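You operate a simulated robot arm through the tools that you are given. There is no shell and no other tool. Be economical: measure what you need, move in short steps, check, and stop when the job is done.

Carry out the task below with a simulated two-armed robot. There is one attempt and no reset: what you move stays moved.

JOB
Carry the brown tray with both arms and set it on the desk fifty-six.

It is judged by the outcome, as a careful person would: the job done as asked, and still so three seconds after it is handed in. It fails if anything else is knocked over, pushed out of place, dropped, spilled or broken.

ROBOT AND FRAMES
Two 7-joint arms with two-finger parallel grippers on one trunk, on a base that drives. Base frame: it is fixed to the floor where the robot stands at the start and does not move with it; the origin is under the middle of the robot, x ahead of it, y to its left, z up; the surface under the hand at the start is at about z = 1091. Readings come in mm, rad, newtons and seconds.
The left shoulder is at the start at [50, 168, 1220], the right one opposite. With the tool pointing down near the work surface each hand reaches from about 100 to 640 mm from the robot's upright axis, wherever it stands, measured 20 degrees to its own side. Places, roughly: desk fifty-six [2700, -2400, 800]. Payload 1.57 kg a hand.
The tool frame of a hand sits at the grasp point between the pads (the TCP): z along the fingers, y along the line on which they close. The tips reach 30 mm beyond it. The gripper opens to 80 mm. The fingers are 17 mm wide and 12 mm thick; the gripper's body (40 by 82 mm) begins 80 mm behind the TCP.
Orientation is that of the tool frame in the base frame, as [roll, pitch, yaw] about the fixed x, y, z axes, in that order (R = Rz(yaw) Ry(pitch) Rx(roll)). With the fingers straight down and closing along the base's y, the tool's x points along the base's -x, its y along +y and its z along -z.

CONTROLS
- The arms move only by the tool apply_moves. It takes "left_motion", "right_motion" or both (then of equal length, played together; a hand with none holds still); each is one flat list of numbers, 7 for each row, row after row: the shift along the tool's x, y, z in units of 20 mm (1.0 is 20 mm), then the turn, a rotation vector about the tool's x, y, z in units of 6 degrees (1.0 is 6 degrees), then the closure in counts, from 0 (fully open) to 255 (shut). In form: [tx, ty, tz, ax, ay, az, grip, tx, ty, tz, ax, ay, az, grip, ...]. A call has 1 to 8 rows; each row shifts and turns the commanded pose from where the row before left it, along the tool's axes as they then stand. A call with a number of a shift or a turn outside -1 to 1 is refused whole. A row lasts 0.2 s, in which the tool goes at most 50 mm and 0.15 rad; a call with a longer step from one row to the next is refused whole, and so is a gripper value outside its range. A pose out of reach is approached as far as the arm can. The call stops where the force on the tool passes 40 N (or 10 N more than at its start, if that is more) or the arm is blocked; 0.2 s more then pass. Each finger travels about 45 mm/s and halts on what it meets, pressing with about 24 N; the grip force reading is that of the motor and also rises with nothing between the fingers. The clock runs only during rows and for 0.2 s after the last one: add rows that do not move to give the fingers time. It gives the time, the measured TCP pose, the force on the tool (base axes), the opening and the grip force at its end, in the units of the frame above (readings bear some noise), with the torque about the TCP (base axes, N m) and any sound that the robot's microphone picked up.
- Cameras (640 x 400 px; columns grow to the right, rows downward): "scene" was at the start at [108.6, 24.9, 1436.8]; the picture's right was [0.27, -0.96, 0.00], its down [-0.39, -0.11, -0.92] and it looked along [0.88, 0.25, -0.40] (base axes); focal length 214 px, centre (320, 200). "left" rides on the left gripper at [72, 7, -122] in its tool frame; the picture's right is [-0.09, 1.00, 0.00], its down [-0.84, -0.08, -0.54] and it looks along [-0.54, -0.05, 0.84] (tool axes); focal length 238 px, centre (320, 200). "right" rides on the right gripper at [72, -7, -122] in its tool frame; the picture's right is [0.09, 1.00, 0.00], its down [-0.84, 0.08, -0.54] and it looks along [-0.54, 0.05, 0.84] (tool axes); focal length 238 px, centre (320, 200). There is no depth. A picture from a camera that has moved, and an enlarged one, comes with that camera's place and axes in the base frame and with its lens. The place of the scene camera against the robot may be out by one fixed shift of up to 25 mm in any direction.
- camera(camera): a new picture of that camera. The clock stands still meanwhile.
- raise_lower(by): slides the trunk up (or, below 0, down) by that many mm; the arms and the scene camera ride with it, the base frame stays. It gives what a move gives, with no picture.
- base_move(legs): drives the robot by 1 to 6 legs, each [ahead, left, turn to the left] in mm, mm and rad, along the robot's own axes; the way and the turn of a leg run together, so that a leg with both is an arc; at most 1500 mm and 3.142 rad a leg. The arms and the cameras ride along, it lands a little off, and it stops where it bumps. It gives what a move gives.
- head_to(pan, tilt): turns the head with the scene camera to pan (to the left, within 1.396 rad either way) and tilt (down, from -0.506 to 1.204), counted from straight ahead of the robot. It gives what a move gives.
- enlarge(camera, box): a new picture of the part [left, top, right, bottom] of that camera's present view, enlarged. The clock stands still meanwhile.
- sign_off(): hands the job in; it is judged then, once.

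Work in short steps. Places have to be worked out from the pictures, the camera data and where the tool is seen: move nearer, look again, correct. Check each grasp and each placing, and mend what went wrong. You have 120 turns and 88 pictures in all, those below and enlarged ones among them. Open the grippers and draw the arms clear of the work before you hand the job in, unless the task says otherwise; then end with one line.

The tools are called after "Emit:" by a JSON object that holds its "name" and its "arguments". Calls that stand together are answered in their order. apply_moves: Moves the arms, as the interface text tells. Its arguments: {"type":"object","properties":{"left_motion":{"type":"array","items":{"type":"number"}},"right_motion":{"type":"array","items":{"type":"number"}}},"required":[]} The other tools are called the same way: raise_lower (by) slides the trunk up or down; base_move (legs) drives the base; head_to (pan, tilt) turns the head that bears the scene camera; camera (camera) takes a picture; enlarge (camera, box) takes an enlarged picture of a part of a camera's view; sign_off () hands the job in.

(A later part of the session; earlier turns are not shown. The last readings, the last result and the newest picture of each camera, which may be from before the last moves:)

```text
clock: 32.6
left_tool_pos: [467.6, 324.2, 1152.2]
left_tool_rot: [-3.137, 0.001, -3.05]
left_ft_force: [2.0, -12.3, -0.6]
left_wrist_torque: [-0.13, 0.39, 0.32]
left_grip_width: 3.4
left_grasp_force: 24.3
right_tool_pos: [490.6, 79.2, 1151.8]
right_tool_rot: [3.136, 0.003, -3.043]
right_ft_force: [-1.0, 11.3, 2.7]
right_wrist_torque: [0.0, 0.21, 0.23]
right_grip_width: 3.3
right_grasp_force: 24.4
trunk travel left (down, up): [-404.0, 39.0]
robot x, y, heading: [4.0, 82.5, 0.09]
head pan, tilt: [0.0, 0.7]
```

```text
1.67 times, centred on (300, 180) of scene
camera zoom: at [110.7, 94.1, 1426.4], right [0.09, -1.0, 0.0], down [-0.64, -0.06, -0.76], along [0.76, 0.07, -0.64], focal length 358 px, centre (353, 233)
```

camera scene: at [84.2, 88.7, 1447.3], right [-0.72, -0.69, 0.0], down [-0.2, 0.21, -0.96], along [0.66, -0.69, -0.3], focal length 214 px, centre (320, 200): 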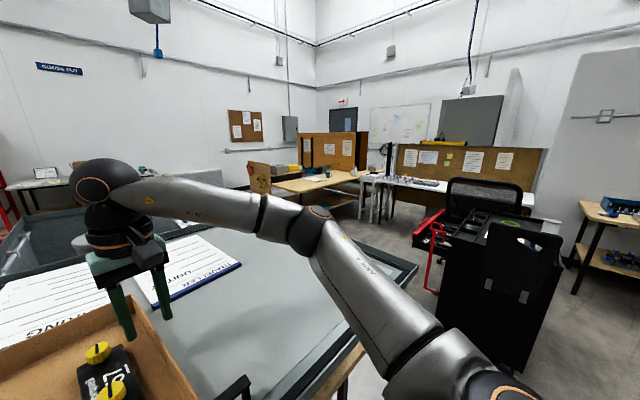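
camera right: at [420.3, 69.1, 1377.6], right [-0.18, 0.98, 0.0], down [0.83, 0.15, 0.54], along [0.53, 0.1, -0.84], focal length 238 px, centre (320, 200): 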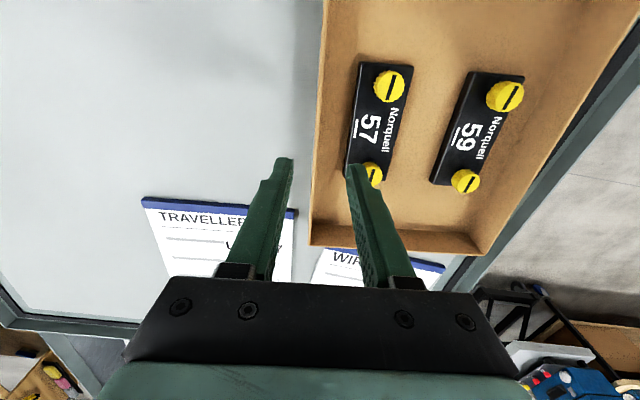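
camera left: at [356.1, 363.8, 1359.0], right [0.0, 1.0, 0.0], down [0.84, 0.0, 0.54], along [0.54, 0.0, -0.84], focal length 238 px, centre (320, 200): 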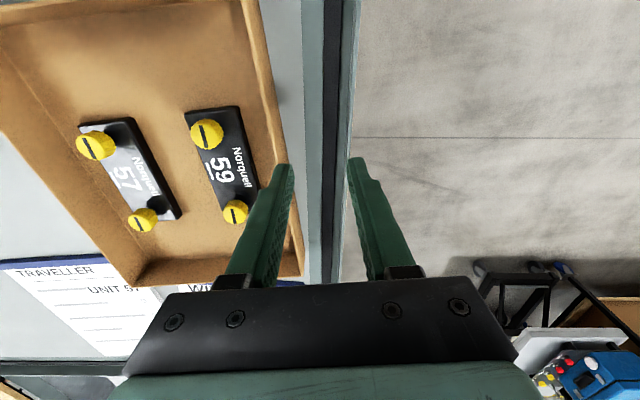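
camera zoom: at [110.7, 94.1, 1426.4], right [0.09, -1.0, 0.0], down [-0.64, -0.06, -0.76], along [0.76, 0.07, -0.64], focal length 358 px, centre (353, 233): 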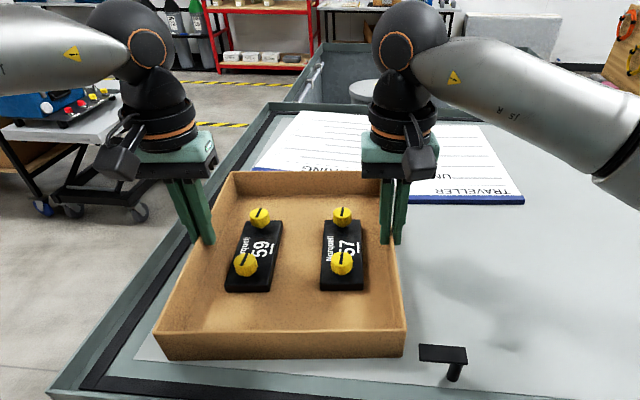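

The tray moved down in the picture along with the table, so it looks like the fingers slid up the walls instead of lifting. I'll check the grip in both wrist views.

Emit:
{"name": "enlarge", "arguments": {"camera": "left", "box": [220, 60, 420, 260]}}

Emit:
{"name": "enlarge", "arguments": {"camera": "right", "box": [220, 60, 420, 260]}}

Emit:
{"name": "enlarge", "arguments": {"camera": "scene", "box": [200, 140, 400, 300]}}

```text
2.00 times, centred on (320, 160) of left
camera zoom: at [395.7, 324.8, 1275.5], right [0.0, 1.0, -0.01], down [0.84, 0.0, 0.54], along [0.54, 0.0, -0.84], focal length 477 px, centre (320, 280)
```

zoom: 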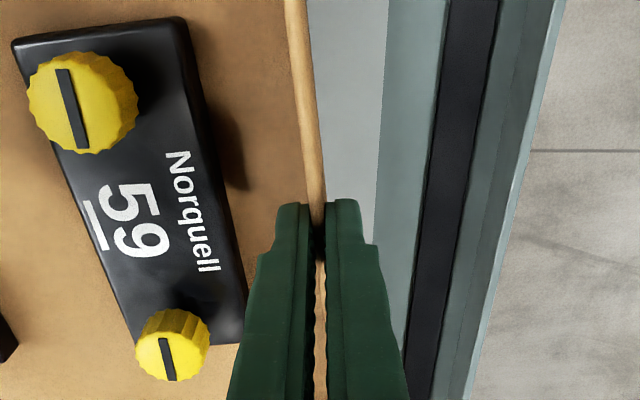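

```text
2.00 times, centred on (320, 160) of right
camera zoom: at [421.0, 65.4, 1272.2], right [-0.19, 0.98, 0.01], down [0.82, 0.16, 0.54], along [0.53, 0.11, -0.84], focal length 477 px, centre (320, 280)
```

zoom: 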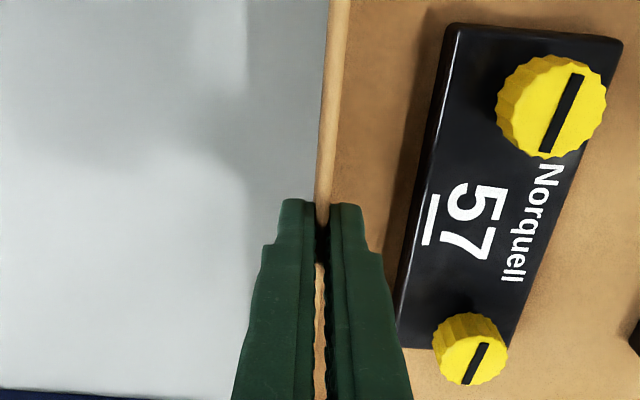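

```text
2.50 times, centred on (300, 220) of scene
camera zoom: at [110.7, 94.1, 1426.4], right [0.09, -1.0, 0.0], down [-0.64, -0.06, -0.76], along [0.76, 0.07, -0.64], focal length 536 px, centre (370, 150)
```

zoom: 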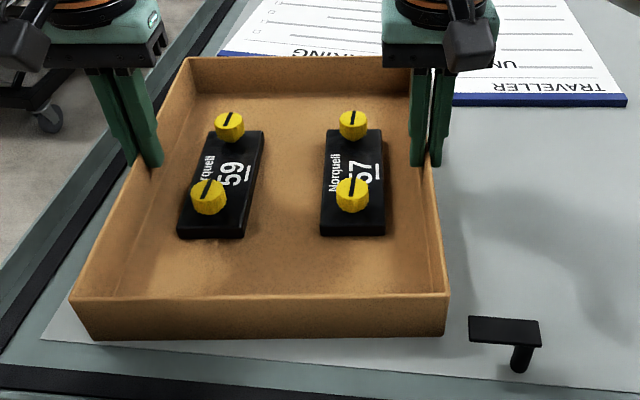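

The measured geometry confirms that the tray stayed on the table while the hands rose 15 mm. There's almost no vertical force, which is odd. I'll go back down 15 mm with the trunk and check the forces before regripping.

Emit:
{"name": "raise_lower", "arguments": {"by": 5}}

Emit:
{"name": "enlarge", "arguments": {"camera": "scene", "box": [200, 140, 400, 300]}}

```text
clock: 33.1
left_tool_pos: [467.8, 325.9, 1156.7]
left_tool_rot: [-3.137, 0.002, -3.05]
left_ft_force: [3.3, -21.6, -2.1]
left_wrist_torque: [-0.3, 0.23, 0.22]
left_grip_width: 3.6
left_grasp_force: 23.8
right_tool_pos: [492.1, 79.8, 1154.0]
right_tool_rot: [3.134, 0.0, -3.045]
right_ft_force: [-3.4, 20.2, -1.9]
right_wrist_torque: [0.34, -0.19, 0.17]
right_grip_width: 3.6
right_grasp_force: 23.7
trunk travel left (down, up): [-409.0, 34.0]
robot x, y, heading: [9.0, 80.9, 0.094]
head pan, tilt: [0.0, 0.7]
```

```text
2.50 times, centred on (300, 220) of scene
camera zoom: at [111.1, 94.2, 1431.1], right [0.09, -1.0, 0.0], down [-0.64, -0.06, -0.76], along [0.76, 0.07, -0.64], focal length 536 px, centre (370, 150)
```

zoom: 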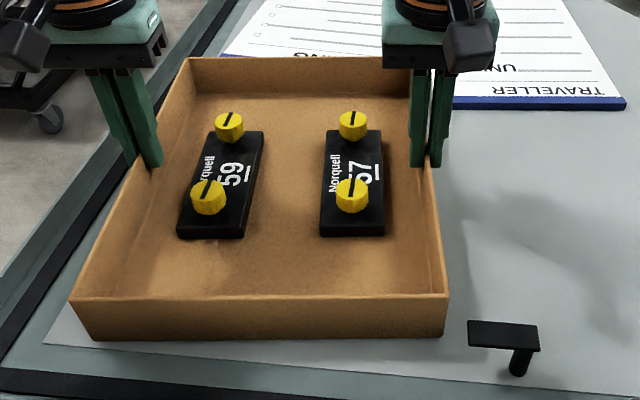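

This time the tray moved with the hands over the last 5 mm, so it holds, but only with the fingertips. I'll set it back down, regrip deeper and lift more gently.

Emit:
{"name": "raise_lower", "arguments": {"by": -6}}

Emit:
{"name": "enlarge", "arguments": {"camera": "scene", "box": [200, 140, 400, 300]}}

```text
clock: 33.7
left_tool_pos: [467.2, 324.1, 1151.9]
left_tool_rot: [-3.134, 0.006, -3.047]
left_ft_force: [5.4, -23.0, 4.8]
left_wrist_torque: [-0.37, 0.22, 0.2]
left_grip_width: 3.5
left_grasp_force: 23.9
right_tool_pos: [493.2, 79.4, 1150.8]
right_tool_rot: [3.134, 0.005, -3.045]
right_ft_force: [-2.8, 24.3, 9.6]
right_wrist_torque: [0.23, 0.33, 0.23]
right_grip_width: 3.8
right_grasp_force: 23.8
trunk travel left (down, up): [-403.0, 40.0]
robot x, y, heading: [6.1, 81.4, 0.096]
head pan, tilt: [0.0, 0.7]
```

```text
2.50 times, centred on (300, 220) of scene
camera zoom: at [110.2, 94.1, 1425.5], right [0.09, -1.0, 0.0], down [-0.64, -0.06, -0.77], along [0.76, 0.07, -0.64], focal length 536 px, centre (370, 150)
```

zoom: 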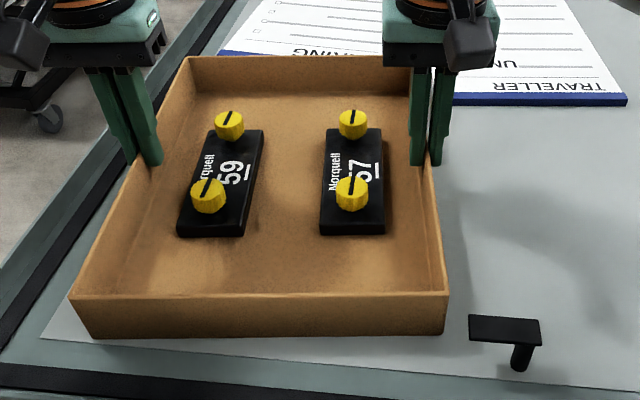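

The tray is back on the mat. I'll open both grippers slightly, without reaching the blocks, and then lower.

Emit:
{"name": "apply_moves", "arguments": {"left_motion": [0, 0, 0, 0, 0, 0, 200, 0, 0, 0, 0, 0, 0, 172, 0, 0, 0, 0, 0, 0, 172, 0, 0, 0, 0, 0, 0, 172], "right_motion": [0, 0, 0, 0, 0, 0, 200, 0, 0, 0, 0, 0, 0, 172, 0, 0, 0, 0, 0, 0, 172, 0, 0, 0, 0, 0, 0, 172]}}

Emit:
{"name": "raise_lower", "arguments": {"by": -14}}

Emit:
{"name": "enlarge", "arguments": {"camera": "left", "box": [220, 60, 420, 260]}}

Emit:
{"name": "enlarge", "arguments": {"camera": "right", "box": [220, 60, 420, 260]}}

```text
clock: 34.7
left_tool_pos: [467.9, 326.4, 1149.4]
left_tool_rot: [3.14, 0.0, -3.046]
left_ft_force: [0.1, 0.1, 0.7]
left_wrist_torque: [0.03, -0.02, 0.02]
left_grip_width: 26.0
left_grasp_force: 0.0
right_tool_pos: [492.2, 78.3, 1148.9]
right_tool_rot: [3.141, -0.001, -3.049]
right_ft_force: [0.7, -0.2, 0.3]
right_wrist_torque: [-0.02, -0.03, -0.01]
right_grip_width: 26.1
right_grasp_force: 0.1
trunk travel left (down, up): [-403.0, 40.0]
robot x, y, heading: [6.4, 85.0, 0.092]
head pan, tilt: [0.0, 0.7]
```

```text
clock: 35.3
left_tool_pos: [466.2, 325.6, 1137.1]
left_tool_rot: [-3.141, 0.002, -3.044]
left_ft_force: [-0.6, -0.4, -0.7]
left_wrist_torque: [0.0, -0.01, -0.01]
left_grip_width: 26.1
left_grasp_force: 0.1
right_tool_pos: [492.2, 77.4, 1135.1]
right_tool_rot: [3.14, 0.001, -3.047]
right_ft_force: [0.2, 0.1, -0.1]
right_wrist_torque: [-0.01, 0.02, 0.0]
right_grip_width: 26.0
right_grasp_force: 0.2
trunk travel left (down, up): [-389.0, 54.0]
robot x, y, heading: [5.1, 79.4, 0.095]
head pan, tilt: [0.0, 0.7]
```

```text
2.00 times, centred on (320, 160) of left
camera zoom: at [395.8, 326.2, 1259.9], right [0.0, 1.0, 0.0], down [0.84, 0.0, 0.54], along [0.54, 0.0, -0.84], focal length 477 px, centre (320, 280)
```

zoom: 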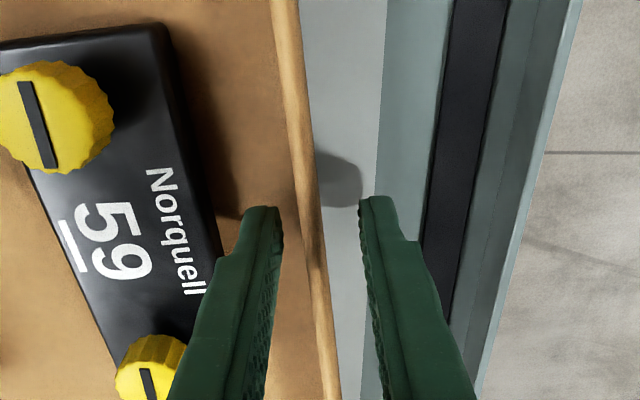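

```text
2.00 times, centred on (320, 160) of right
camera zoom: at [421.6, 64.2, 1256.4], right [-0.18, 0.98, 0.0], down [0.83, 0.15, 0.54], along [0.53, 0.1, -0.84], focal length 477 px, centre (320, 280)
```

zoom: 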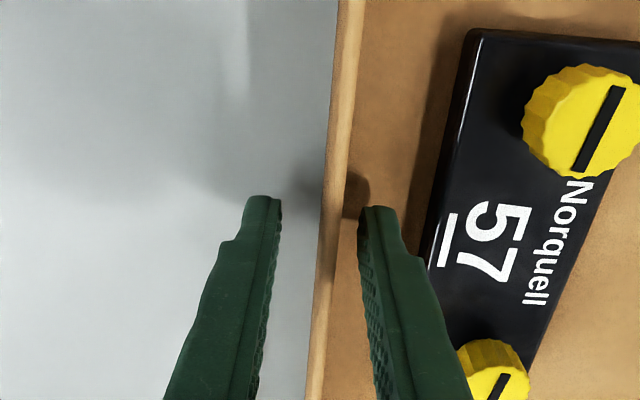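

Clear and aligned. I'll go 6 mm deeper, nudge the hands inward by 1–2 mm toward the neutral spacing found earlier, and close.

Emit:
{"name": "apply_moves", "arguments": {"left_motion": [0, -0.05, 0.33, 0, 0, 0, 172, 0, 0, 0, 0, 0, 0, 172, 0, 0, 0, 0, 0, 0, 255, 0, 0, 0, 0, 0, 0, 255, 0, 0, 0, 0, 0, 0, 255, 0, 0, 0, 0, 0, 0, 255, 0, 0, 0, 0, 0, 0, 255], "right_motion": [0, 0.06, 0.25, 0, 0, 0, 172, 0, 0, 0, 0, 0, 0, 172, 0, 0, 0, 0, 0, 0, 255, 0, 0, 0, 0, 0, 0, 255, 0, 0, 0, 0, 0, 0, 255, 0, 0, 0, 0, 0, 0, 255, 0, 0, 0, 0, 0, 0, 255]}}

```text
clock: 36.9
left_tool_pos: [468.4, 324.6, 1130.1]
left_tool_rot: [-3.139, 0.001, -3.047]
left_ft_force: [3.3, -11.1, 0.1]
left_wrist_torque: [0.17, 0.1, 0.26]
left_grip_width: 3.8
left_grasp_force: 23.8
right_tool_pos: [492.3, 79.7, 1131.3]
right_tool_rot: [3.138, -0.001, -3.046]
right_ft_force: [-3.9, 11.6, -0.1]
right_wrist_torque: [-0.18, -0.31, 0.24]
right_grip_width: 3.6
right_grasp_force: 24.1
trunk travel left (down, up): [-389.0, 54.0]
robot x, y, heading: [8.1, 82.5, 0.091]
head pan, tilt: [0.0, 0.7]
```

Gripped deeper. I'll unload the small outward pull and lift 6 mm to check for slip.

Emit:
{"name": "apply_moves", "arguments": {"left_motion": [0, -0.04, 0, 0, 0, 0, 255, 0, 0, 0, 0, 0, 0, 255], "right_motion": [0, 0.04, 0, 0, 0, 0, 255, 0, 0, 0, 0, 0, 0, 255]}}

Emit:
{"name": "raise_lower", "arguments": {"by": 10}}

Emit:
{"name": "enlarge", "arguments": {"camera": "scene", "box": [200, 140, 400, 300]}}

```text
clock: 37.5
left_tool_pos: [468.2, 325.7, 1130.2]
left_tool_rot: [-3.138, 0.002, -3.047]
left_ft_force: [5.3, -14.8, -1.7]
left_wrist_torque: [0.3, -0.08, 0.3]
left_grip_width: 3.8
left_grasp_force: 24.3
right_tool_pos: [492.9, 81.0, 1130.0]
right_tool_rot: [3.139, 0.0, -3.047]
right_ft_force: [-4.1, 13.0, 0.9]
right_wrist_torque: [-0.06, 0.21, 0.32]
right_grip_width: 3.7
right_grasp_force: 23.7
trunk travel left (down, up): [-389.0, 54.0]
robot x, y, heading: [4.2, 77.6, 0.097]
head pan, tilt: [0.0, 0.7]
```

```text
clock: 38.1
left_tool_pos: [467.1, 324.6, 1141.2]
left_tool_rot: [-3.14, 0.0, -3.045]
left_ft_force: [5.0, -16.5, -3.4]
left_wrist_torque: [0.36, -0.1, 0.29]
left_grip_width: 3.8
left_grasp_force: 23.9
right_tool_pos: [493.2, 80.2, 1139.9]
right_tool_rot: [3.139, 0.001, -3.048]
right_ft_force: [-4.2, 16.9, -0.7]
right_wrist_torque: [0.03, 0.14, 0.33]
right_grip_width: 3.9
right_grasp_force: 23.8
trunk travel left (down, up): [-399.0, 44.0]
robot x, y, heading: [6.4, 82.7, 0.093]
head pan, tilt: [0.0, 0.7]
```

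```text
2.50 times, centred on (300, 220) of scene
camera zoom: at [111.4, 94.3, 1421.2], right [0.09, -1.0, 0.0], down [-0.64, -0.06, -0.76], along [0.76, 0.07, -0.64], focal length 536 px, centre (370, 150)
```

zoom: 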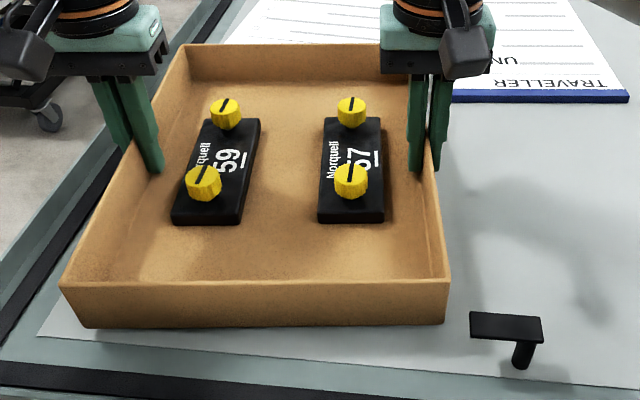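

The tray is clearly off the mat now. I'll lift by the rest of the trunk travel and check that it still holds.

Emit:
{"name": "raise_lower", "arguments": {"by": 43}}

Emit:
{"name": "camera", "arguments": {"camera": "scene"}}

```text
clock: 39.0
left_tool_pos: [469.0, 325.3, 1182.8]
left_tool_rot: [-3.138, 0.002, -3.047]
left_ft_force: [4.5, -17.7, -4.0]
left_wrist_torque: [0.31, 0.0, 0.31]
left_grip_width: 4.1
left_grasp_force: 24.2
right_tool_pos: [492.7, 80.0, 1183.8]
right_tool_rot: [3.139, 0.001, -3.047]
right_ft_force: [-3.9, 19.0, -0.4]
right_wrist_torque: [0.0, -0.01, 0.32]
right_grip_width: 3.7
right_grasp_force: 24.0
trunk travel left (down, up): [-442.0, 1.0]
robot x, y, heading: [7.5, 83.5, 0.096]
head pan, tilt: [0.0, 0.7]
```

```text
50 pictures are left
camera scene: at [111.4, 94.3, 1464.1], right [0.09, -1.0, 0.0], down [-0.64, -0.06, -0.76], along [0.76, 0.07, -0.64], focal length 214 px, centre (320, 200)
```

scene: 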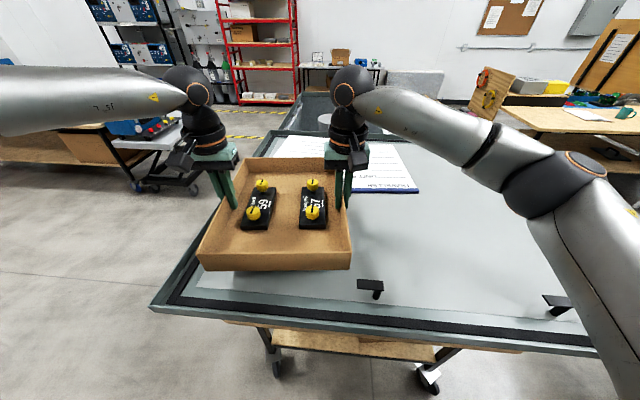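

Held level. The hands pull outward with about 18 N, so I'll ease them inward slightly before driving.

Emit:
{"name": "apply_moves", "arguments": {"left_motion": [0, -0.06, 0, 0, 0, 0, 255, 0, 0, 0, 0, 0, 0, 255], "right_motion": [0, 0.06, 0, 0, 0, 0, 255, 0, 0, 0, 0, 0, 0, 255]}}

Emit:
{"name": "base_move", "arguments": {"legs": [[-150, 0, 0]]}}

Emit:
{"name": "head_to", "arguments": {"pan": -1.0, "tilt": 0.35}}

Emit:
{"name": "camera", "arguments": {"camera": "scene"}}

```text
clock: 39.5
left_tool_pos: [468.4, 324.9, 1181.9]
left_tool_rot: [-3.141, -0.001, -3.044]
left_ft_force: [4.2, -11.7, -2.7]
left_wrist_torque: [0.06, 0.07, 0.3]
left_grip_width: 3.3
left_grasp_force: 24.2
right_tool_pos: [493.7, 80.4, 1183.7]
right_tool_rot: [3.14, -0.001, -3.048]
right_ft_force: [-3.6, 10.9, -0.7]
right_wrist_torque: [0.09, -0.02, 0.43]
right_grip_width: 3.4
right_grasp_force: 23.7
trunk travel left (down, up): [-442.0, 1.0]
robot x, y, heading: [6.5, 83.9, 0.093]
head pan, tilt: [0.0, 0.7]
```

```text
clock: 40.9
left_tool_pos: [324.6, 310.9, 1182.9]
left_tool_rot: [3.141, 0.001, -3.046]
left_ft_force: [3.7, -1.8, -2.6]
left_wrist_torque: [0.08, -0.04, 0.31]
left_grip_width: 3.6
left_grasp_force: 24.2
right_tool_pos: [347.6, 66.5, 1183.1]
right_tool_rot: [3.141, 0.0, -3.052]
right_ft_force: [-3.5, 2.7, -1.7]
right_wrist_torque: [0.04, -0.02, 0.41]
right_grip_width: 3.6
right_grasp_force: 23.9
trunk travel left (down, up): [-442.0, 1.0]
robot x, y, heading: [-137.1, 70.0, 0.09]
head pan, tilt: [0.0, 0.7]
```

```text
clock: 42.2
left_tool_pos: [325.3, 310.6, 1182.9]
left_tool_rot: [-3.141, 0.001, -3.046]
left_ft_force: [3.2, 0.5, -2.1]
left_wrist_torque: [0.15, -0.09, 0.27]
left_grip_width: 3.6
left_grasp_force: 24.2
right_tool_pos: [350.8, 66.1, 1182.8]
right_tool_rot: [-3.141, -0.001, -3.051]
right_ft_force: [-2.0, 0.4, 0.1]
right_wrist_torque: [0.04, 0.08, 0.35]
right_grip_width: 3.9
right_grasp_force: 23.9
trunk travel left (down, up): [-442.0, 1.0]
robot x, y, heading: [-137.5, 69.5, 0.092]
head pan, tilt: [-1.0, 0.351]
```

```text
49 pictures are left
camera scene: at [-59.9, -0.6, 1495.5], right [-0.79, -0.62, 0.0], down [-0.21, 0.27, -0.94], along [0.58, -0.74, -0.34], focal length 214 px, centre (320, 200)
```

scene: 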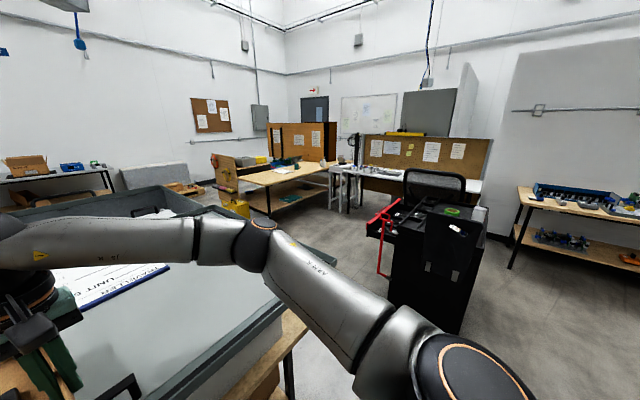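

The given place of desk fifty-six projects to pixel (279, 166), which is the tan bench with a corkboard panel behind. I'll enlarge it.

Emit:
{"name": "enlarge", "arguments": {"camera": "scene", "box": [190, 100, 510, 300]}}

Emit:
{"name": "enlarge", "arguments": {"camera": "scene", "box": [200, 120, 360, 220]}}

```text
2.00 times, centred on (350, 200) of scene
camera zoom: at [-59.9, -0.6, 1495.5], right [-0.79, -0.62, 0.0], down [-0.21, 0.27, -0.94], along [0.58, -0.74, -0.34], focal length 429 px, centre (260, 200)
```

zoom: 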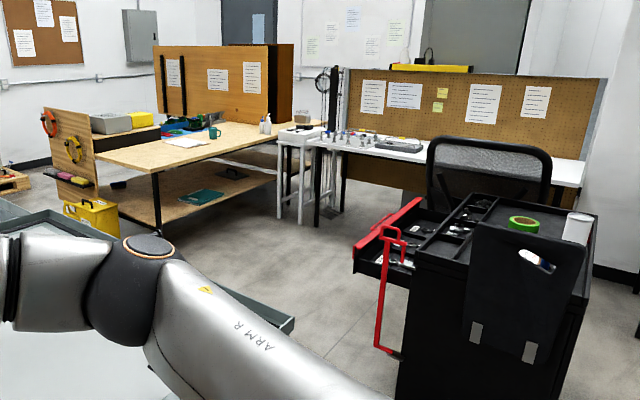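

```text
4.00 times, centred on (280, 170) of scene
camera zoom: at [-59.9, -0.6, 1495.5], right [-0.79, -0.62, 0.0], down [-0.21, 0.27, -0.94], along [0.58, -0.74, -0.34], focal length 858 px, centre (480, 320)
```

zoom: 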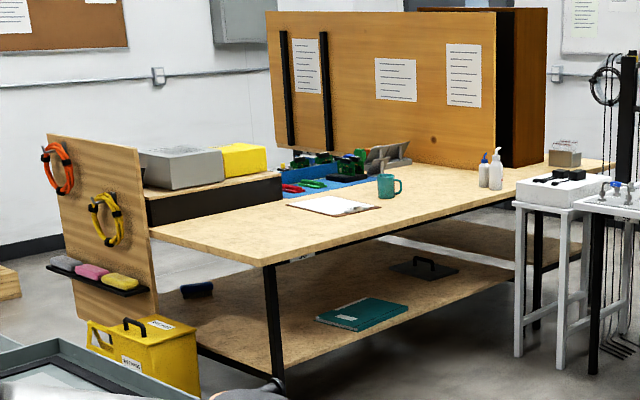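

The forces have relaxed. Desk fifty-six has its front edge near x ≈ 1935 and a clear area around y −1600 to −2000. To clear the small clips on the first table while I drive, I'll raise both hands 40 mm together in small steps.

Emit:
{"name": "apply_moves", "arguments": {"left_motion": [0, 0, -0.4, 0, 0, 0, 255, 0, 0, -0.4, 0, 0, 0, 255, 0, 0, -0.4, 0, 0, 0, 255, 0, 0, -0.4, 0, 0, 0, 255, 0, 0, -0.4, 0, 0, 0, 255, 0, 0, 0, 0, 0, 0, 255], "right_motion": [0, 0, -0.4, 0, 0, 0, 255, 0, 0, -0.4, 0, 0, 0, 255, 0, 0, -0.4, 0, 0, 0, 255, 0, 0, -0.4, 0, 0, 0, 255, 0, 0, -0.4, 0, 0, 0, 255, 0, 0, 0, 0, 0, 0, 255]}}

Emit:
{"name": "head_to", "arguments": {"pan": -0.35, "tilt": 0.85}}

Emit:
{"name": "camera", "arguments": {"camera": "scene"}}

```text
clock: 43.6
left_tool_pos: [324.2, 312.5, 1223.0]
left_tool_rot: [-3.139, -0.002, -3.047]
left_ft_force: [2.5, -12.4, -3.7]
left_wrist_torque: [0.23, -0.05, 0.21]
left_grip_width: 4.0
left_grasp_force: 23.7
right_tool_pos: [348.1, 67.0, 1224.2]
right_tool_rot: [3.139, -0.004, -3.049]
right_ft_force: [-3.7, 13.0, -1.7]
right_wrist_torque: [-0.02, 0.05, 0.21]
right_grip_width: 3.7
right_grasp_force: 24.3
trunk travel left (down, up): [-442.0, 1.0]
robot x, y, heading: [-137.6, 67.2, 0.094]
head pan, tilt: [-1.0, 0.351]
```

```text
clock: 44.6
left_tool_pos: [324.1, 311.8, 1223.8]
left_tool_rot: [-3.14, -0.002, -3.047]
left_ft_force: [3.8, -18.2, -2.8]
left_wrist_torque: [0.26, 0.08, 0.16]
left_grip_width: 3.6
left_grasp_force: 23.9
right_tool_pos: [346.8, 66.0, 1223.8]
right_tool_rot: [3.141, 0.0, -3.05]
right_ft_force: [-4.9, 18.4, -0.2]
right_wrist_torque: [-0.03, -0.03, 0.26]
right_grip_width: 3.8
right_grasp_force: 23.7
trunk travel left (down, up): [-442.0, 1.0]
robot x, y, heading: [-139.3, 69.6, 0.093]
head pan, tilt: [-0.351, 0.85]
```

```text
46 pictures are left
camera scene: at [-41.7, 52.7, 1451.9], right [-0.26, -0.97, 0.0], down [-0.73, 0.19, -0.66], along [0.64, -0.17, -0.75], focal length 214 px, centre (320, 200)
```

scene: 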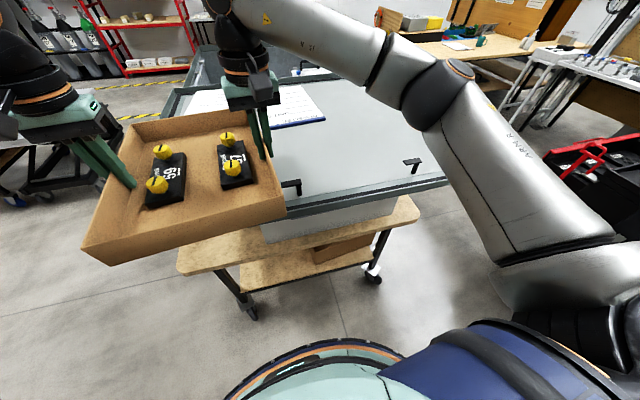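

The tray is secure at 1184 mm bottom height, and the way to the right along the table looks open. I'll straighten up and strafe right in front of the table.

Emit:
{"name": "base_move", "arguments": {"legs": [[0, 0, -0.093], [0, -500, 0]]}}

Emit:
{"name": "head_to", "arguments": {"pan": -0.9, "tilt": 0.6}}

Emit:
{"name": "camera", "arguments": {"camera": "scene"}}

```text
clock: 49.9
left_tool_pos: [342.4, -231.3, 1223.6]
left_tool_rot: [-3.139, 0.001, 3.122]
left_ft_force: [1.5, -20.5, -3.5]
left_wrist_torque: [0.3, -0.02, 0.15]
left_grip_width: 3.7
left_grasp_force: 23.7
right_tool_pos: [338.4, -477.4, 1224.1]
right_tool_rot: [3.138, 0.0, 3.122]
right_ft_force: [-0.3, 20.6, -0.9]
right_wrist_torque: [-0.04, 0.02, 0.21]
right_grip_width: 3.6
right_grasp_force: 24.0
trunk travel left (down, up): [-442.0, 1.0]
robot x, y, heading: [-138.6, -423.4, -0.027]
head pan, tilt: [-0.351, 0.85]
```

```text
clock: 50.9
left_tool_pos: [342.7, -231.9, 1224.2]
left_tool_rot: [-3.139, 0.002, 3.121]
left_ft_force: [1.6, -1.0, -3.1]
left_wrist_torque: [0.33, 0.0, 0.15]
left_grip_width: 3.7
left_grasp_force: 23.8
right_tool_pos: [338.2, -476.5, 1223.8]
right_tool_rot: [3.139, 0.002, 3.122]
right_ft_force: [-0.7, 1.6, -2.3]
right_wrist_torque: [-0.18, 0.0, 0.2]
right_grip_width: 3.6
right_grasp_force: 23.8
trunk travel left (down, up): [-442.0, 1.0]
robot x, y, heading: [-145.1, -417.8, -0.025]
head pan, tilt: [-0.901, 0.6]
```

```text
45 pictures are left
camera scene: at [-69.0, -492.4, 1472.8], right [-0.8, -0.61, 0.0], down [-0.34, 0.45, -0.82], along [0.5, -0.66, -0.57], focal length 214 px, centre (320, 200)
```

scene: 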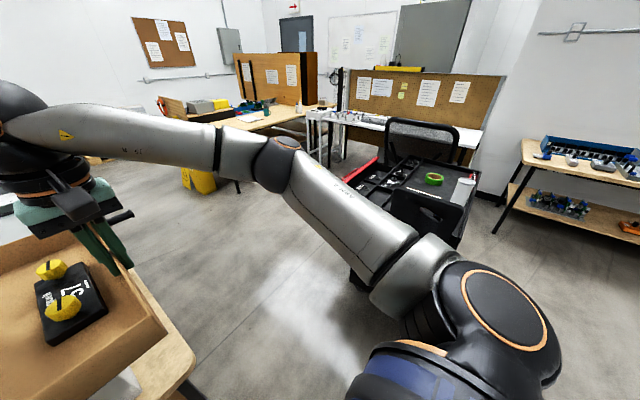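

The trolley face is at about y ≈ −1400 and the table corner at (240, −470). I'll strafe to y ≈ −860 to line up with the gap, then look forward.

Emit:
{"name": "base_move", "arguments": {"legs": [[0, -440, 0.025]]}}

Emit:
{"name": "head_to", "arguments": {"pan": -0.3, "tilt": 0.6}}

Emit:
{"name": "camera", "arguments": {"camera": "scene"}}

```text
clock: 55.3
left_tool_pos: [334.5, -664.8, 1223.6]
left_tool_rot: [-3.14, 0.002, 3.136]
left_ft_force: [1.9, -2.0, -2.8]
left_wrist_torque: [0.34, -0.01, 0.14]
left_grip_width: 3.9
left_grasp_force: 23.8
right_tool_pos: [331.9, -910.6, 1223.7]
right_tool_rot: [3.138, -0.001, 3.135]
right_ft_force: [-0.5, 3.2, -1.6]
right_wrist_torque: [-0.13, 0.05, 0.19]
right_grip_width: 3.8
right_grasp_force: 24.5
trunk travel left (down, up): [-442.0, 1.0]
robot x, y, heading: [-150.2, -858.1, -0.007]
head pan, tilt: [-0.901, 0.6]
```

```text
clock: 56.3
left_tool_pos: [335.2, -663.9, 1223.2]
left_tool_rot: [-3.139, 0.001, 3.137]
left_ft_force: [1.6, -0.7, -2.9]
left_wrist_torque: [0.32, -0.02, 0.15]
left_grip_width: 3.6
left_grasp_force: 24.5
right_tool_pos: [332.6, -910.6, 1224.0]
right_tool_rot: [3.136, -0.001, 3.135]
right_ft_force: [-1.2, 0.3, -0.1]
right_wrist_torque: [-0.19, 0.01, 0.19]
right_grip_width: 3.8
right_grasp_force: 24.1
trunk travel left (down, up): [-442.0, 1.0]
robot x, y, heading: [-149.8, -861.9, -0.01]
head pan, tilt: [-0.3, 0.6]
```

```text
44 pictures are left
camera scene: at [-44.6, -886.6, 1472.8], right [-0.3, -0.95, 0.0], down [-0.54, 0.17, -0.82], along [0.79, -0.25, -0.57], focal length 214 px, centre (320, 200)
```

scene: 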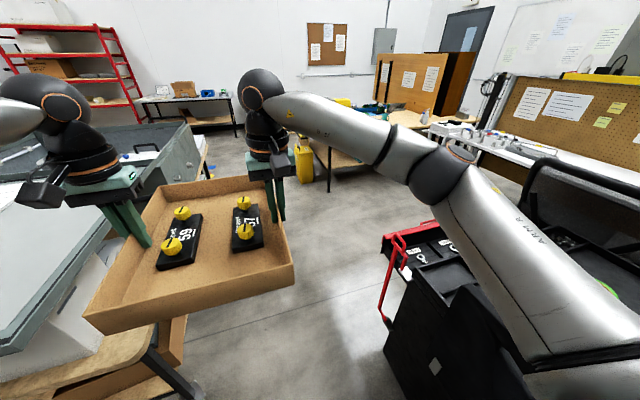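

The gap runs from about y −540 (table shelf) to −1360 (trolley handle). I'll shift to its middle and drive forward through it.

Emit:
{"name": "base_move", "arguments": {"legs": [[0, -80, 0.01], [500, 0, 0], [450, 0, 0]]}}

Emit:
{"name": "head_to", "arguments": {"pan": -0.5, "tilt": 0.5}}

Emit:
{"name": "camera", "arguments": {"camera": "scene"}}

```text
clock: 62.6
left_tool_pos: [1303.0, -741.8, 1222.4]
left_tool_rot: [-3.141, 0.003, 3.141]
left_ft_force: [1.3, -0.9, -2.0]
left_wrist_torque: [0.32, 0.02, 0.13]
left_grip_width: 3.7
left_grasp_force: 24.3
right_tool_pos: [1300.8, -988.9, 1222.3]
right_tool_rot: [3.136, 0.0, 3.138]
right_ft_force: [-2.0, 1.2, -0.6]
right_wrist_torque: [-0.17, 0.04, 0.23]
right_grip_width: 3.7
right_grasp_force: 24.1
trunk travel left (down, up): [-442.0, 1.0]
robot x, y, heading: [816.0, -940.2, -0.003]
head pan, tilt: [-0.3, 0.6]
```

```text
clock: 63.3
left_tool_pos: [1301.3, -742.8, 1223.9]
left_tool_rot: [-3.138, 0.001, 3.14]
left_ft_force: [1.0, -0.1, -2.9]
left_wrist_torque: [0.27, 0.07, 0.12]
left_grip_width: 3.8
left_grasp_force: 24.0
right_tool_pos: [1299.5, -989.7, 1222.8]
right_tool_rot: [3.139, 0.001, 3.139]
right_ft_force: [-1.3, 0.1, -2.2]
right_wrist_torque: [-0.17, -0.07, 0.17]
right_grip_width: 3.7
right_grasp_force: 24.6
trunk travel left (down, up): [-442.0, 1.0]
robot x, y, heading: [822.4, -942.8, -0.009]
head pan, tilt: [-0.499, 0.499]
```

```text
43 pictures are left
camera scene: at [918.0, -984.3, 1481.9], right [-0.48, -0.88, 0.0], down [-0.42, 0.23, -0.88], along [0.77, -0.42, -0.48], focal length 214 px, centre (320, 200)
```

scene: 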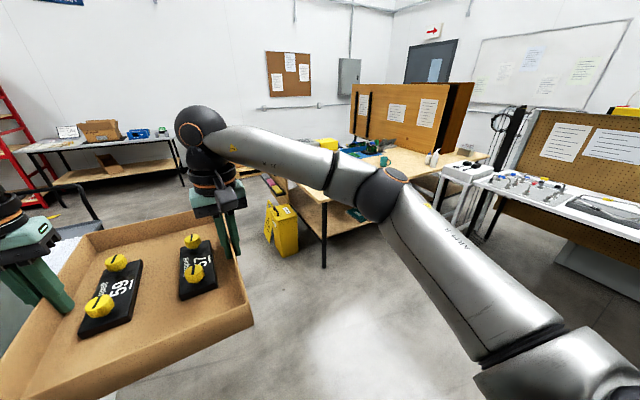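

Through the gap. The desk corner position and height don't quite agree between views, so I'll move toward it and triangulate from closer.

Emit:
{"name": "base_move", "arguments": {"legs": [[250, -800, 0]]}}

Emit:
{"name": "head_to", "arguments": {"pan": 0.0, "tilt": 0.4}}

Emit:
{"name": "camera", "arguments": {"camera": "scene"}}

```text
clock: 70.9
left_tool_pos: [1548.6, -1574.1, 1223.8]
left_tool_rot: [-3.139, 0.002, 3.117]
left_ft_force: [1.6, -0.8, -2.0]
left_wrist_torque: [0.28, 0.0, 0.13]
left_grip_width: 3.9
left_grasp_force: 23.7
right_tool_pos: [1541.9, -1819.8, 1223.3]
right_tool_rot: [3.138, -0.001, 3.115]
right_ft_force: [-2.0, 0.9, -0.9]
right_wrist_torque: [-0.16, 0.04, 0.2]
right_grip_width: 3.7
right_grasp_force: 24.1
trunk travel left (down, up): [-442.0, 1.0]
robot x, y, heading: [1062.4, -1757.4, -0.032]
head pan, tilt: [-0.499, 0.499]
```

```text
clock: 71.8
left_tool_pos: [1548.7, -1574.3, 1223.3]
left_tool_rot: [-3.139, 0.002, 3.115]
left_ft_force: [1.9, -0.7, -1.5]
left_wrist_torque: [0.27, 0.03, 0.16]
left_grip_width: 3.6
left_grasp_force: 23.9
right_tool_pos: [1541.4, -1820.3, 1222.7]
right_tool_rot: [3.139, 0.002, 3.116]
right_ft_force: [-1.1, 0.8, -1.6]
right_wrist_torque: [-0.17, -0.05, 0.17]
right_grip_width: 3.8
right_grasp_force: 24.1
trunk travel left (down, up): [-442.0, 1.0]
robot x, y, heading: [1060.5, -1760.0, -0.032]
head pan, tilt: [0.0, 0.4]
```

```text
42 pictures are left
camera scene: at [1173.6, -1764.1, 1491.0], right [-0.03, -1.0, 0.0], down [-0.39, 0.01, -0.92], along [0.92, -0.03, -0.39], focal length 214 px, centre (320, 200)
```

scene: 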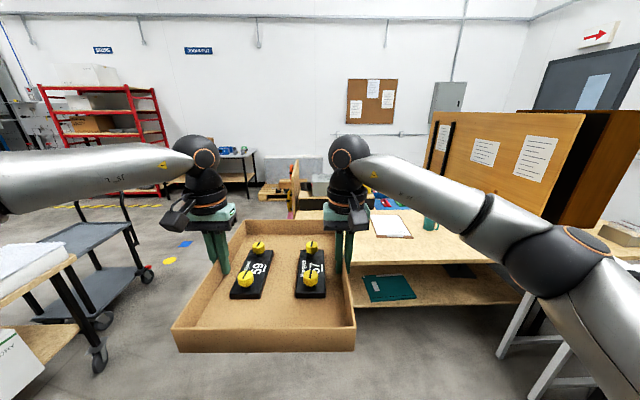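

Comparing views, a desk height near 800 fits, with the front edge at x ≈ 2000 and the clipboard starting at y ≈ −2130. I'll square up and go closer, aiming the tray at y ≈ −1830.

Emit:
{"name": "base_move", "arguments": {"legs": [[0, 0, 0.032], [400, -140, 0]]}}

Emit:
{"name": "head_to", "arguments": {"pan": -0.1, "tilt": 0.75}}

Emit:
{"name": "camera", "arguments": {"camera": "scene"}}

Emit:
{"name": "camera", "arguments": {"camera": "left"}}

Emit:
{"name": "camera", "arguments": {"camera": "right"}}

```text
clock: 74.8
left_tool_pos: [1941.5, -1691.8, 1222.2]
left_tool_rot: [-3.14, -0.001, -3.126]
left_ft_force: [1.2, -0.6, -2.9]
left_wrist_torque: [0.27, 0.02, 0.14]
left_grip_width: 3.9
left_grasp_force: 23.8
right_tool_pos: [1944.2, -1936.4, 1222.5]
right_tool_rot: [3.139, 0.0, -3.129]
right_ft_force: [-1.8, 1.0, -0.8]
right_wrist_torque: [-0.14, 0.02, 0.15]
right_grip_width: 3.9
right_grasp_force: 24.4
trunk travel left (down, up): [-442.0, 1.0]
robot x, y, heading: [1461.5, -1897.6, 0.008]
head pan, tilt: [0.0, 0.4]
```

```text
clock: 75.6
left_tool_pos: [1940.9, -1690.5, 1223.5]
left_tool_rot: [-3.141, 0.002, -3.129]
left_ft_force: [0.7, -0.8, -1.8]
left_wrist_torque: [0.24, 0.07, 0.15]
left_grip_width: 3.6
left_grasp_force: 24.0
right_tool_pos: [1942.7, -1936.8, 1223.1]
right_tool_rot: [3.139, 0.0, -3.13]
right_ft_force: [-1.1, 1.1, -1.4]
right_wrist_torque: [-0.2, -0.05, 0.13]
right_grip_width: 3.9
right_grasp_force: 24.2
trunk travel left (down, up): [-442.0, 1.0]
robot x, y, heading: [1459.5, -1898.9, 0.011]
head pan, tilt: [-0.099, 0.75]
```

```text
41 pictures are left
camera scene: at [1563.1, -1903.0, 1460.0], right [-0.09, -1.0, 0.0], down [-0.68, 0.06, -0.73], along [0.73, -0.06, -0.68], focal length 214 px, centre (320, 200)
```

scene: 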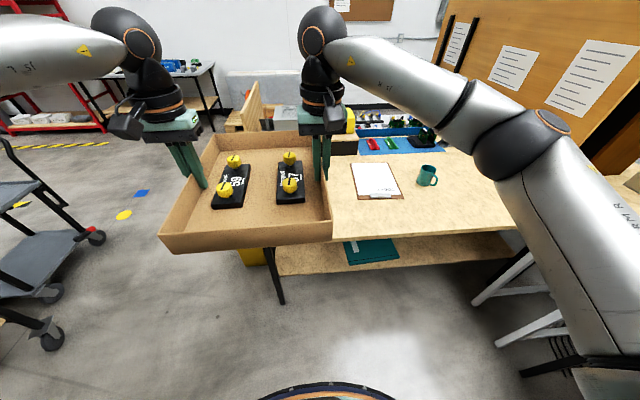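

```text
40 pictures are left
camera left: at [1869.2, -1685.2, 1346.6], right [0.08, 1.0, 0.0], down [0.84, -0.07, 0.54], along [0.54, -0.04, -0.84], focal length 238 px, centre (320, 200)
```

left: 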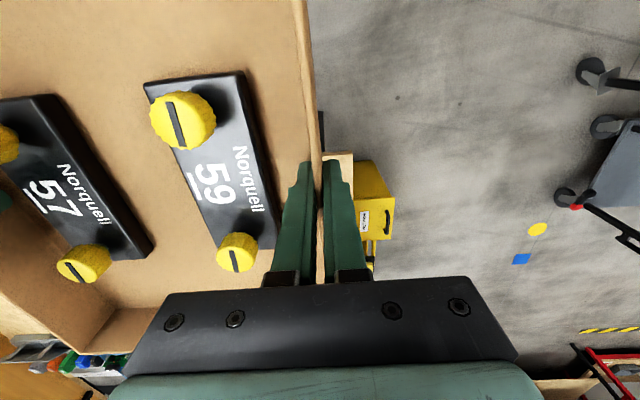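

```text
39 pictures are left
camera right: at [1871.7, -1944.6, 1345.0], right [-0.1, 0.99, 0.0], down [0.84, 0.09, 0.54], along [0.54, 0.06, -0.84], focal length 238 px, centre (320, 200)
```

right: 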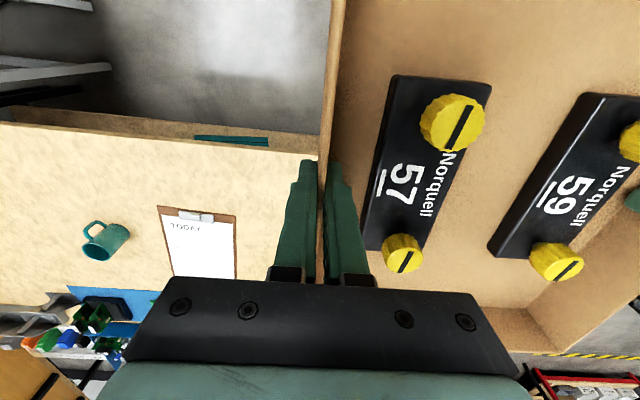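

From the closer views the desk's front edge is at x ≈ 2080, its left end at y ≈ −1620, and the clipboard starts at x ≈ 2290, y ≈ −2134. The present tray y (−1690 to −1937) fits well. I'll lower the hands 60 mm relative to the shoulders so the elbows ride higher than the tray bottom.

Emit:
{"name": "apply_moves", "arguments": {"left_motion": [0, 0, 0.375, 0, 0, 0, 255, 0, 0, 0.375, 0, 0, 0, 255, 0, 0, 0.375, 0, 0, 0, 255, 0, 0, 0.375, 0, 0, 0, 255, 0, 0, 0.375, 0, 0, 0, 255, 0, 0, 0.375, 0, 0, 0, 255, 0, 0, 0.375, 0, 0, 0, 255, 0, 0, 0.375, 0, 0, 0, 255], "right_motion": [0, 0, 0.375, 0, 0, 0, 255, 0, 0, 0.375, 0, 0, 0, 255, 0, 0, 0.375, 0, 0, 0, 255, 0, 0, 0.375, 0, 0, 0, 255, 0, 0, 0.375, 0, 0, 0, 255, 0, 0, 0.375, 0, 0, 0, 255, 0, 0, 0.375, 0, 0, 0, 255, 0, 0, 0.375, 0, 0, 0, 255]}}

Emit:
{"name": "head_to", "arguments": {"pan": -0.9, "tilt": 0.5}}

Emit:
{"name": "camera", "arguments": {"camera": "scene"}}

Emit:
{"name": "head_to", "arguments": {"pan": 0.9, "tilt": 0.5}}

Emit:
{"name": "camera", "arguments": {"camera": "scene"}}

```text
clock: 77.4
left_tool_pos: [1941.5, -1690.1, 1164.2]
left_tool_rot: [-3.141, -0.001, -3.128]
left_ft_force: [1.6, 9.0, -6.4]
left_wrist_torque: [0.52, -0.05, 0.07]
left_grip_width: 3.7
left_grasp_force: 23.5
right_tool_pos: [1945.2, -1937.2, 1162.5]
right_tool_rot: [3.139, -0.001, -3.129]
right_ft_force: [-0.3, -8.3, 1.0]
right_wrist_torque: [0.36, 0.09, 0.16]
right_grip_width: 3.7
right_grasp_force: 24.2
trunk travel left (down, up): [-442.0, 1.0]
robot x, y, heading: [1458.4, -1893.3, 0.007]
head pan, tilt: [-0.099, 0.75]
```

```text
clock: 78.5
left_tool_pos: [1941.1, -1691.2, 1163.7]
left_tool_rot: [-3.141, 0.0, -3.126]
left_ft_force: [0.4, 15.7, -4.7]
left_wrist_torque: [0.49, 0.17, 0.04]
left_grip_width: 3.5
left_grasp_force: 23.9
right_tool_pos: [1944.7, -1936.6, 1163.4]
right_tool_rot: [3.139, 0.0, -3.131]
right_ft_force: [-0.2, -14.9, 1.3]
right_wrist_torque: [0.36, -0.17, 0.15]
right_grip_width: 3.6
right_grasp_force: 24.3
trunk travel left (down, up): [-442.0, 1.0]
robot x, y, heading: [1458.5, -1896.3, 0.012]
head pan, tilt: [-0.901, 0.499]
```

```text
38 pictures are left
camera scene: at [1538.0, -1966.4, 1481.9], right [-0.78, -0.63, 0.0], down [-0.3, 0.37, -0.88], along [0.55, -0.68, -0.48], focal length 214 px, centre (320, 200)
```

scene: 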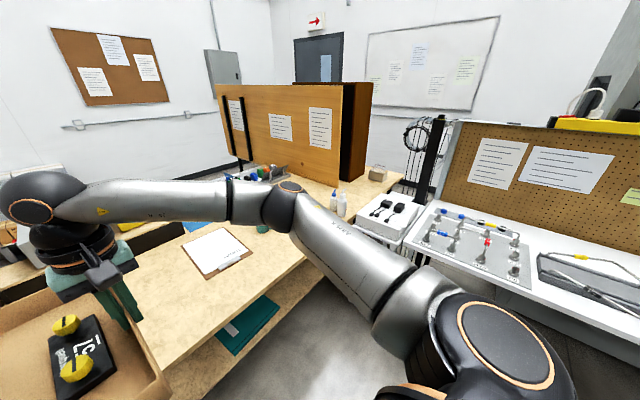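

```text
clock: 80.3
left_tool_pos: [1941.2, -1691.5, 1164.3]
left_tool_rot: [3.141, 0.001, -3.127]
left_ft_force: [0.9, 17.9, -4.4]
left_wrist_torque: [0.4, 0.08, -0.02]
left_grip_width: 3.8
left_grasp_force: 24.0
right_tool_pos: [1943.2, -1936.4, 1162.8]
right_tool_rot: [-3.142, -0.002, -3.13]
right_ft_force: [-0.5, -18.2, 1.6]
right_wrist_torque: [0.31, -0.07, 0.08]
right_grip_width: 3.7
right_grasp_force: 24.3
trunk travel left (down, up): [-442.0, 1.0]
robot x, y, heading: [1461.2, -1896.1, 0.009]
head pan, tilt: [0.901, 0.499]
```

```text
37 pictures are left
camera scene: at [1536.4, -1823.8, 1481.9], right [0.79, -0.61, 0.0], down [-0.29, -0.38, -0.88], along [0.54, 0.69, -0.48], focal length 214 px, centre (320, 200)
```

scene: 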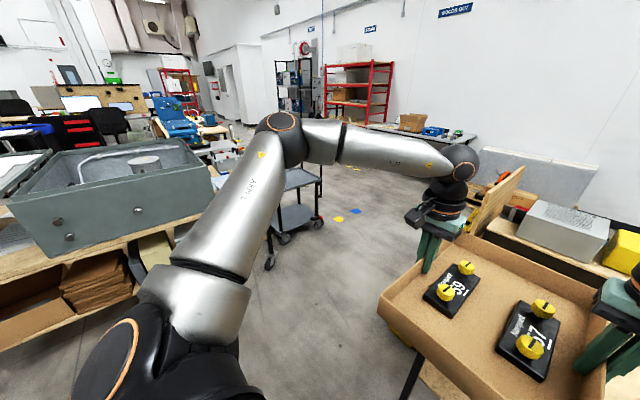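

The right elbow sits well above the tray bottom now (at least 70 mm), and the area behind is clear. I'll ease the slight inward squeeze, then drive toward the desk.

Emit:
{"name": "apply_moves", "arguments": {"left_motion": [0, 0.05, 0, 0, 0, 0, 255, 0, 0, 0, 0, 0, 0, 255], "right_motion": [0, -0.05, 0, 0, 0, 0, 255, 0, 0, 0, 0, 0, 0, 255]}}

Emit:
{"name": "base_move", "arguments": {"legs": [[310, 0, -0.01]]}}

Emit:
{"name": "head_to", "arguments": {"pan": 0.0, "tilt": 0.9}}

Emit:
{"name": "camera", "arguments": {"camera": "scene"}}

Emit:
{"name": "camera", "arguments": {"camera": "right"}}

Emit:
{"name": "camera", "arguments": {"camera": "left"}}

```text
clock: 80.9
left_tool_pos: [1941.2, -1692.0, 1163.4]
left_tool_rot: [-3.139, 0.001, -3.129]
left_ft_force: [1.3, 13.4, -3.8]
left_wrist_torque: [0.51, 0.16, 0.13]
left_grip_width: 3.7
left_grasp_force: 23.8
right_tool_pos: [1944.1, -1938.0, 1163.9]
right_tool_rot: [3.136, -0.003, -3.129]
right_ft_force: [-0.7, -12.4, 0.5]
right_wrist_torque: [0.02, -0.15, 0.15]
right_grip_width: 3.7
right_grasp_force: 23.9
trunk travel left (down, up): [-442.0, 1.0]
robot x, y, heading: [1457.8, -1895.9, 0.012]
head pan, tilt: [0.901, 0.499]
```

```text
clock: 83.0
left_tool_pos: [2257.8, -1699.8, 1164.5]
left_tool_rot: [-3.141, 0.001, 3.14]
left_ft_force: [1.8, 5.6, -4.6]
left_wrist_torque: [0.52, -0.09, 0.14]
left_grip_width: 3.8
left_grasp_force: 24.3
right_tool_pos: [2256.8, -1945.6, 1162.8]
right_tool_rot: [3.138, 0.001, 3.135]
right_ft_force: [-1.7, -5.0, -0.5]
right_wrist_torque: [0.0, 0.13, 0.18]
right_grip_width: 3.9
right_grasp_force: 24.6
trunk travel left (down, up): [-442.0, 1.0]
robot x, y, heading: [1775.4, -1895.9, -0.007]
head pan, tilt: [0.901, 0.499]
```

```text
clock: 84.2
left_tool_pos: [2257.6, -1699.7, 1163.9]
left_tool_rot: [-3.141, 0.003, 3.138]
left_ft_force: [0.6, -0.5, -3.7]
left_wrist_torque: [0.42, -0.02, 0.18]
left_grip_width: 3.8
left_grasp_force: 23.9
right_tool_pos: [2256.5, -1945.5, 1164.1]
right_tool_rot: [3.139, -0.001, 3.136]
right_ft_force: [-1.7, 1.0, 1.0]
right_wrist_torque: [0.01, 0.0, 0.17]
right_grip_width: 3.7
right_grasp_force: 23.7
trunk travel left (down, up): [-442.0, 1.0]
robot x, y, heading: [1775.2, -1895.4, -0.009]
head pan, tilt: [0.0, 0.901]
```

```text
36 pictures are left
camera scene: at [1869.5, -1896.1, 1448.0], right [-0.01, -1.0, 0.0], down [-0.78, 0.0, -0.62], along [0.62, 0.0, -0.78], focal length 214 px, centre (320, 200)
```

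scene: 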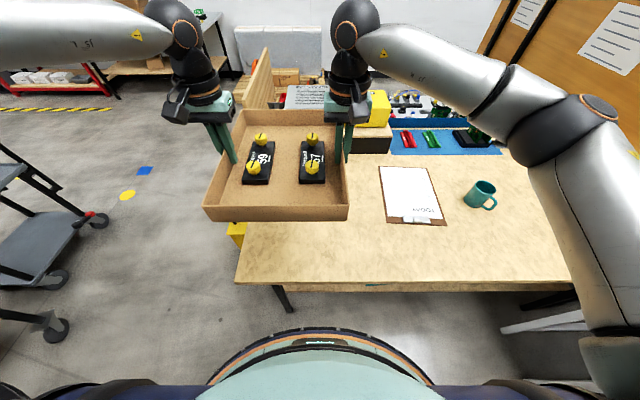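

```text
35 pictures are left
camera right: at [2185.0, -1951.3, 1285.3], right [-0.09, 1.0, 0.0], down [0.84, 0.07, 0.54], along [0.54, 0.05, -0.84], focal length 238 px, centre (320, 200)
```

right: 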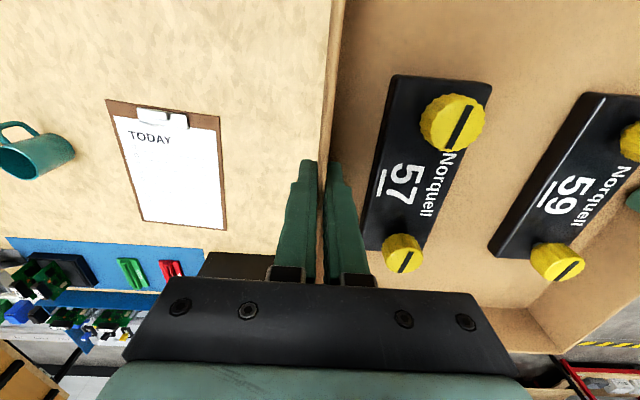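

```text
34 pictures are left
camera left: at [2186.5, -1691.8, 1287.6], right [0.1, 1.0, 0.0], down [0.84, -0.08, 0.54], along [0.54, -0.05, -0.84], focal length 238 px, centre (320, 200)
```

left: 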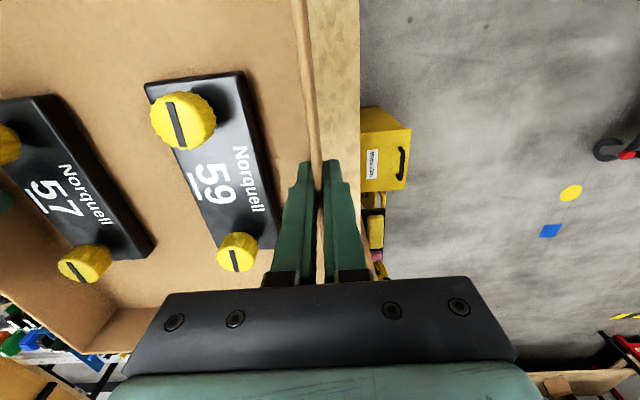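

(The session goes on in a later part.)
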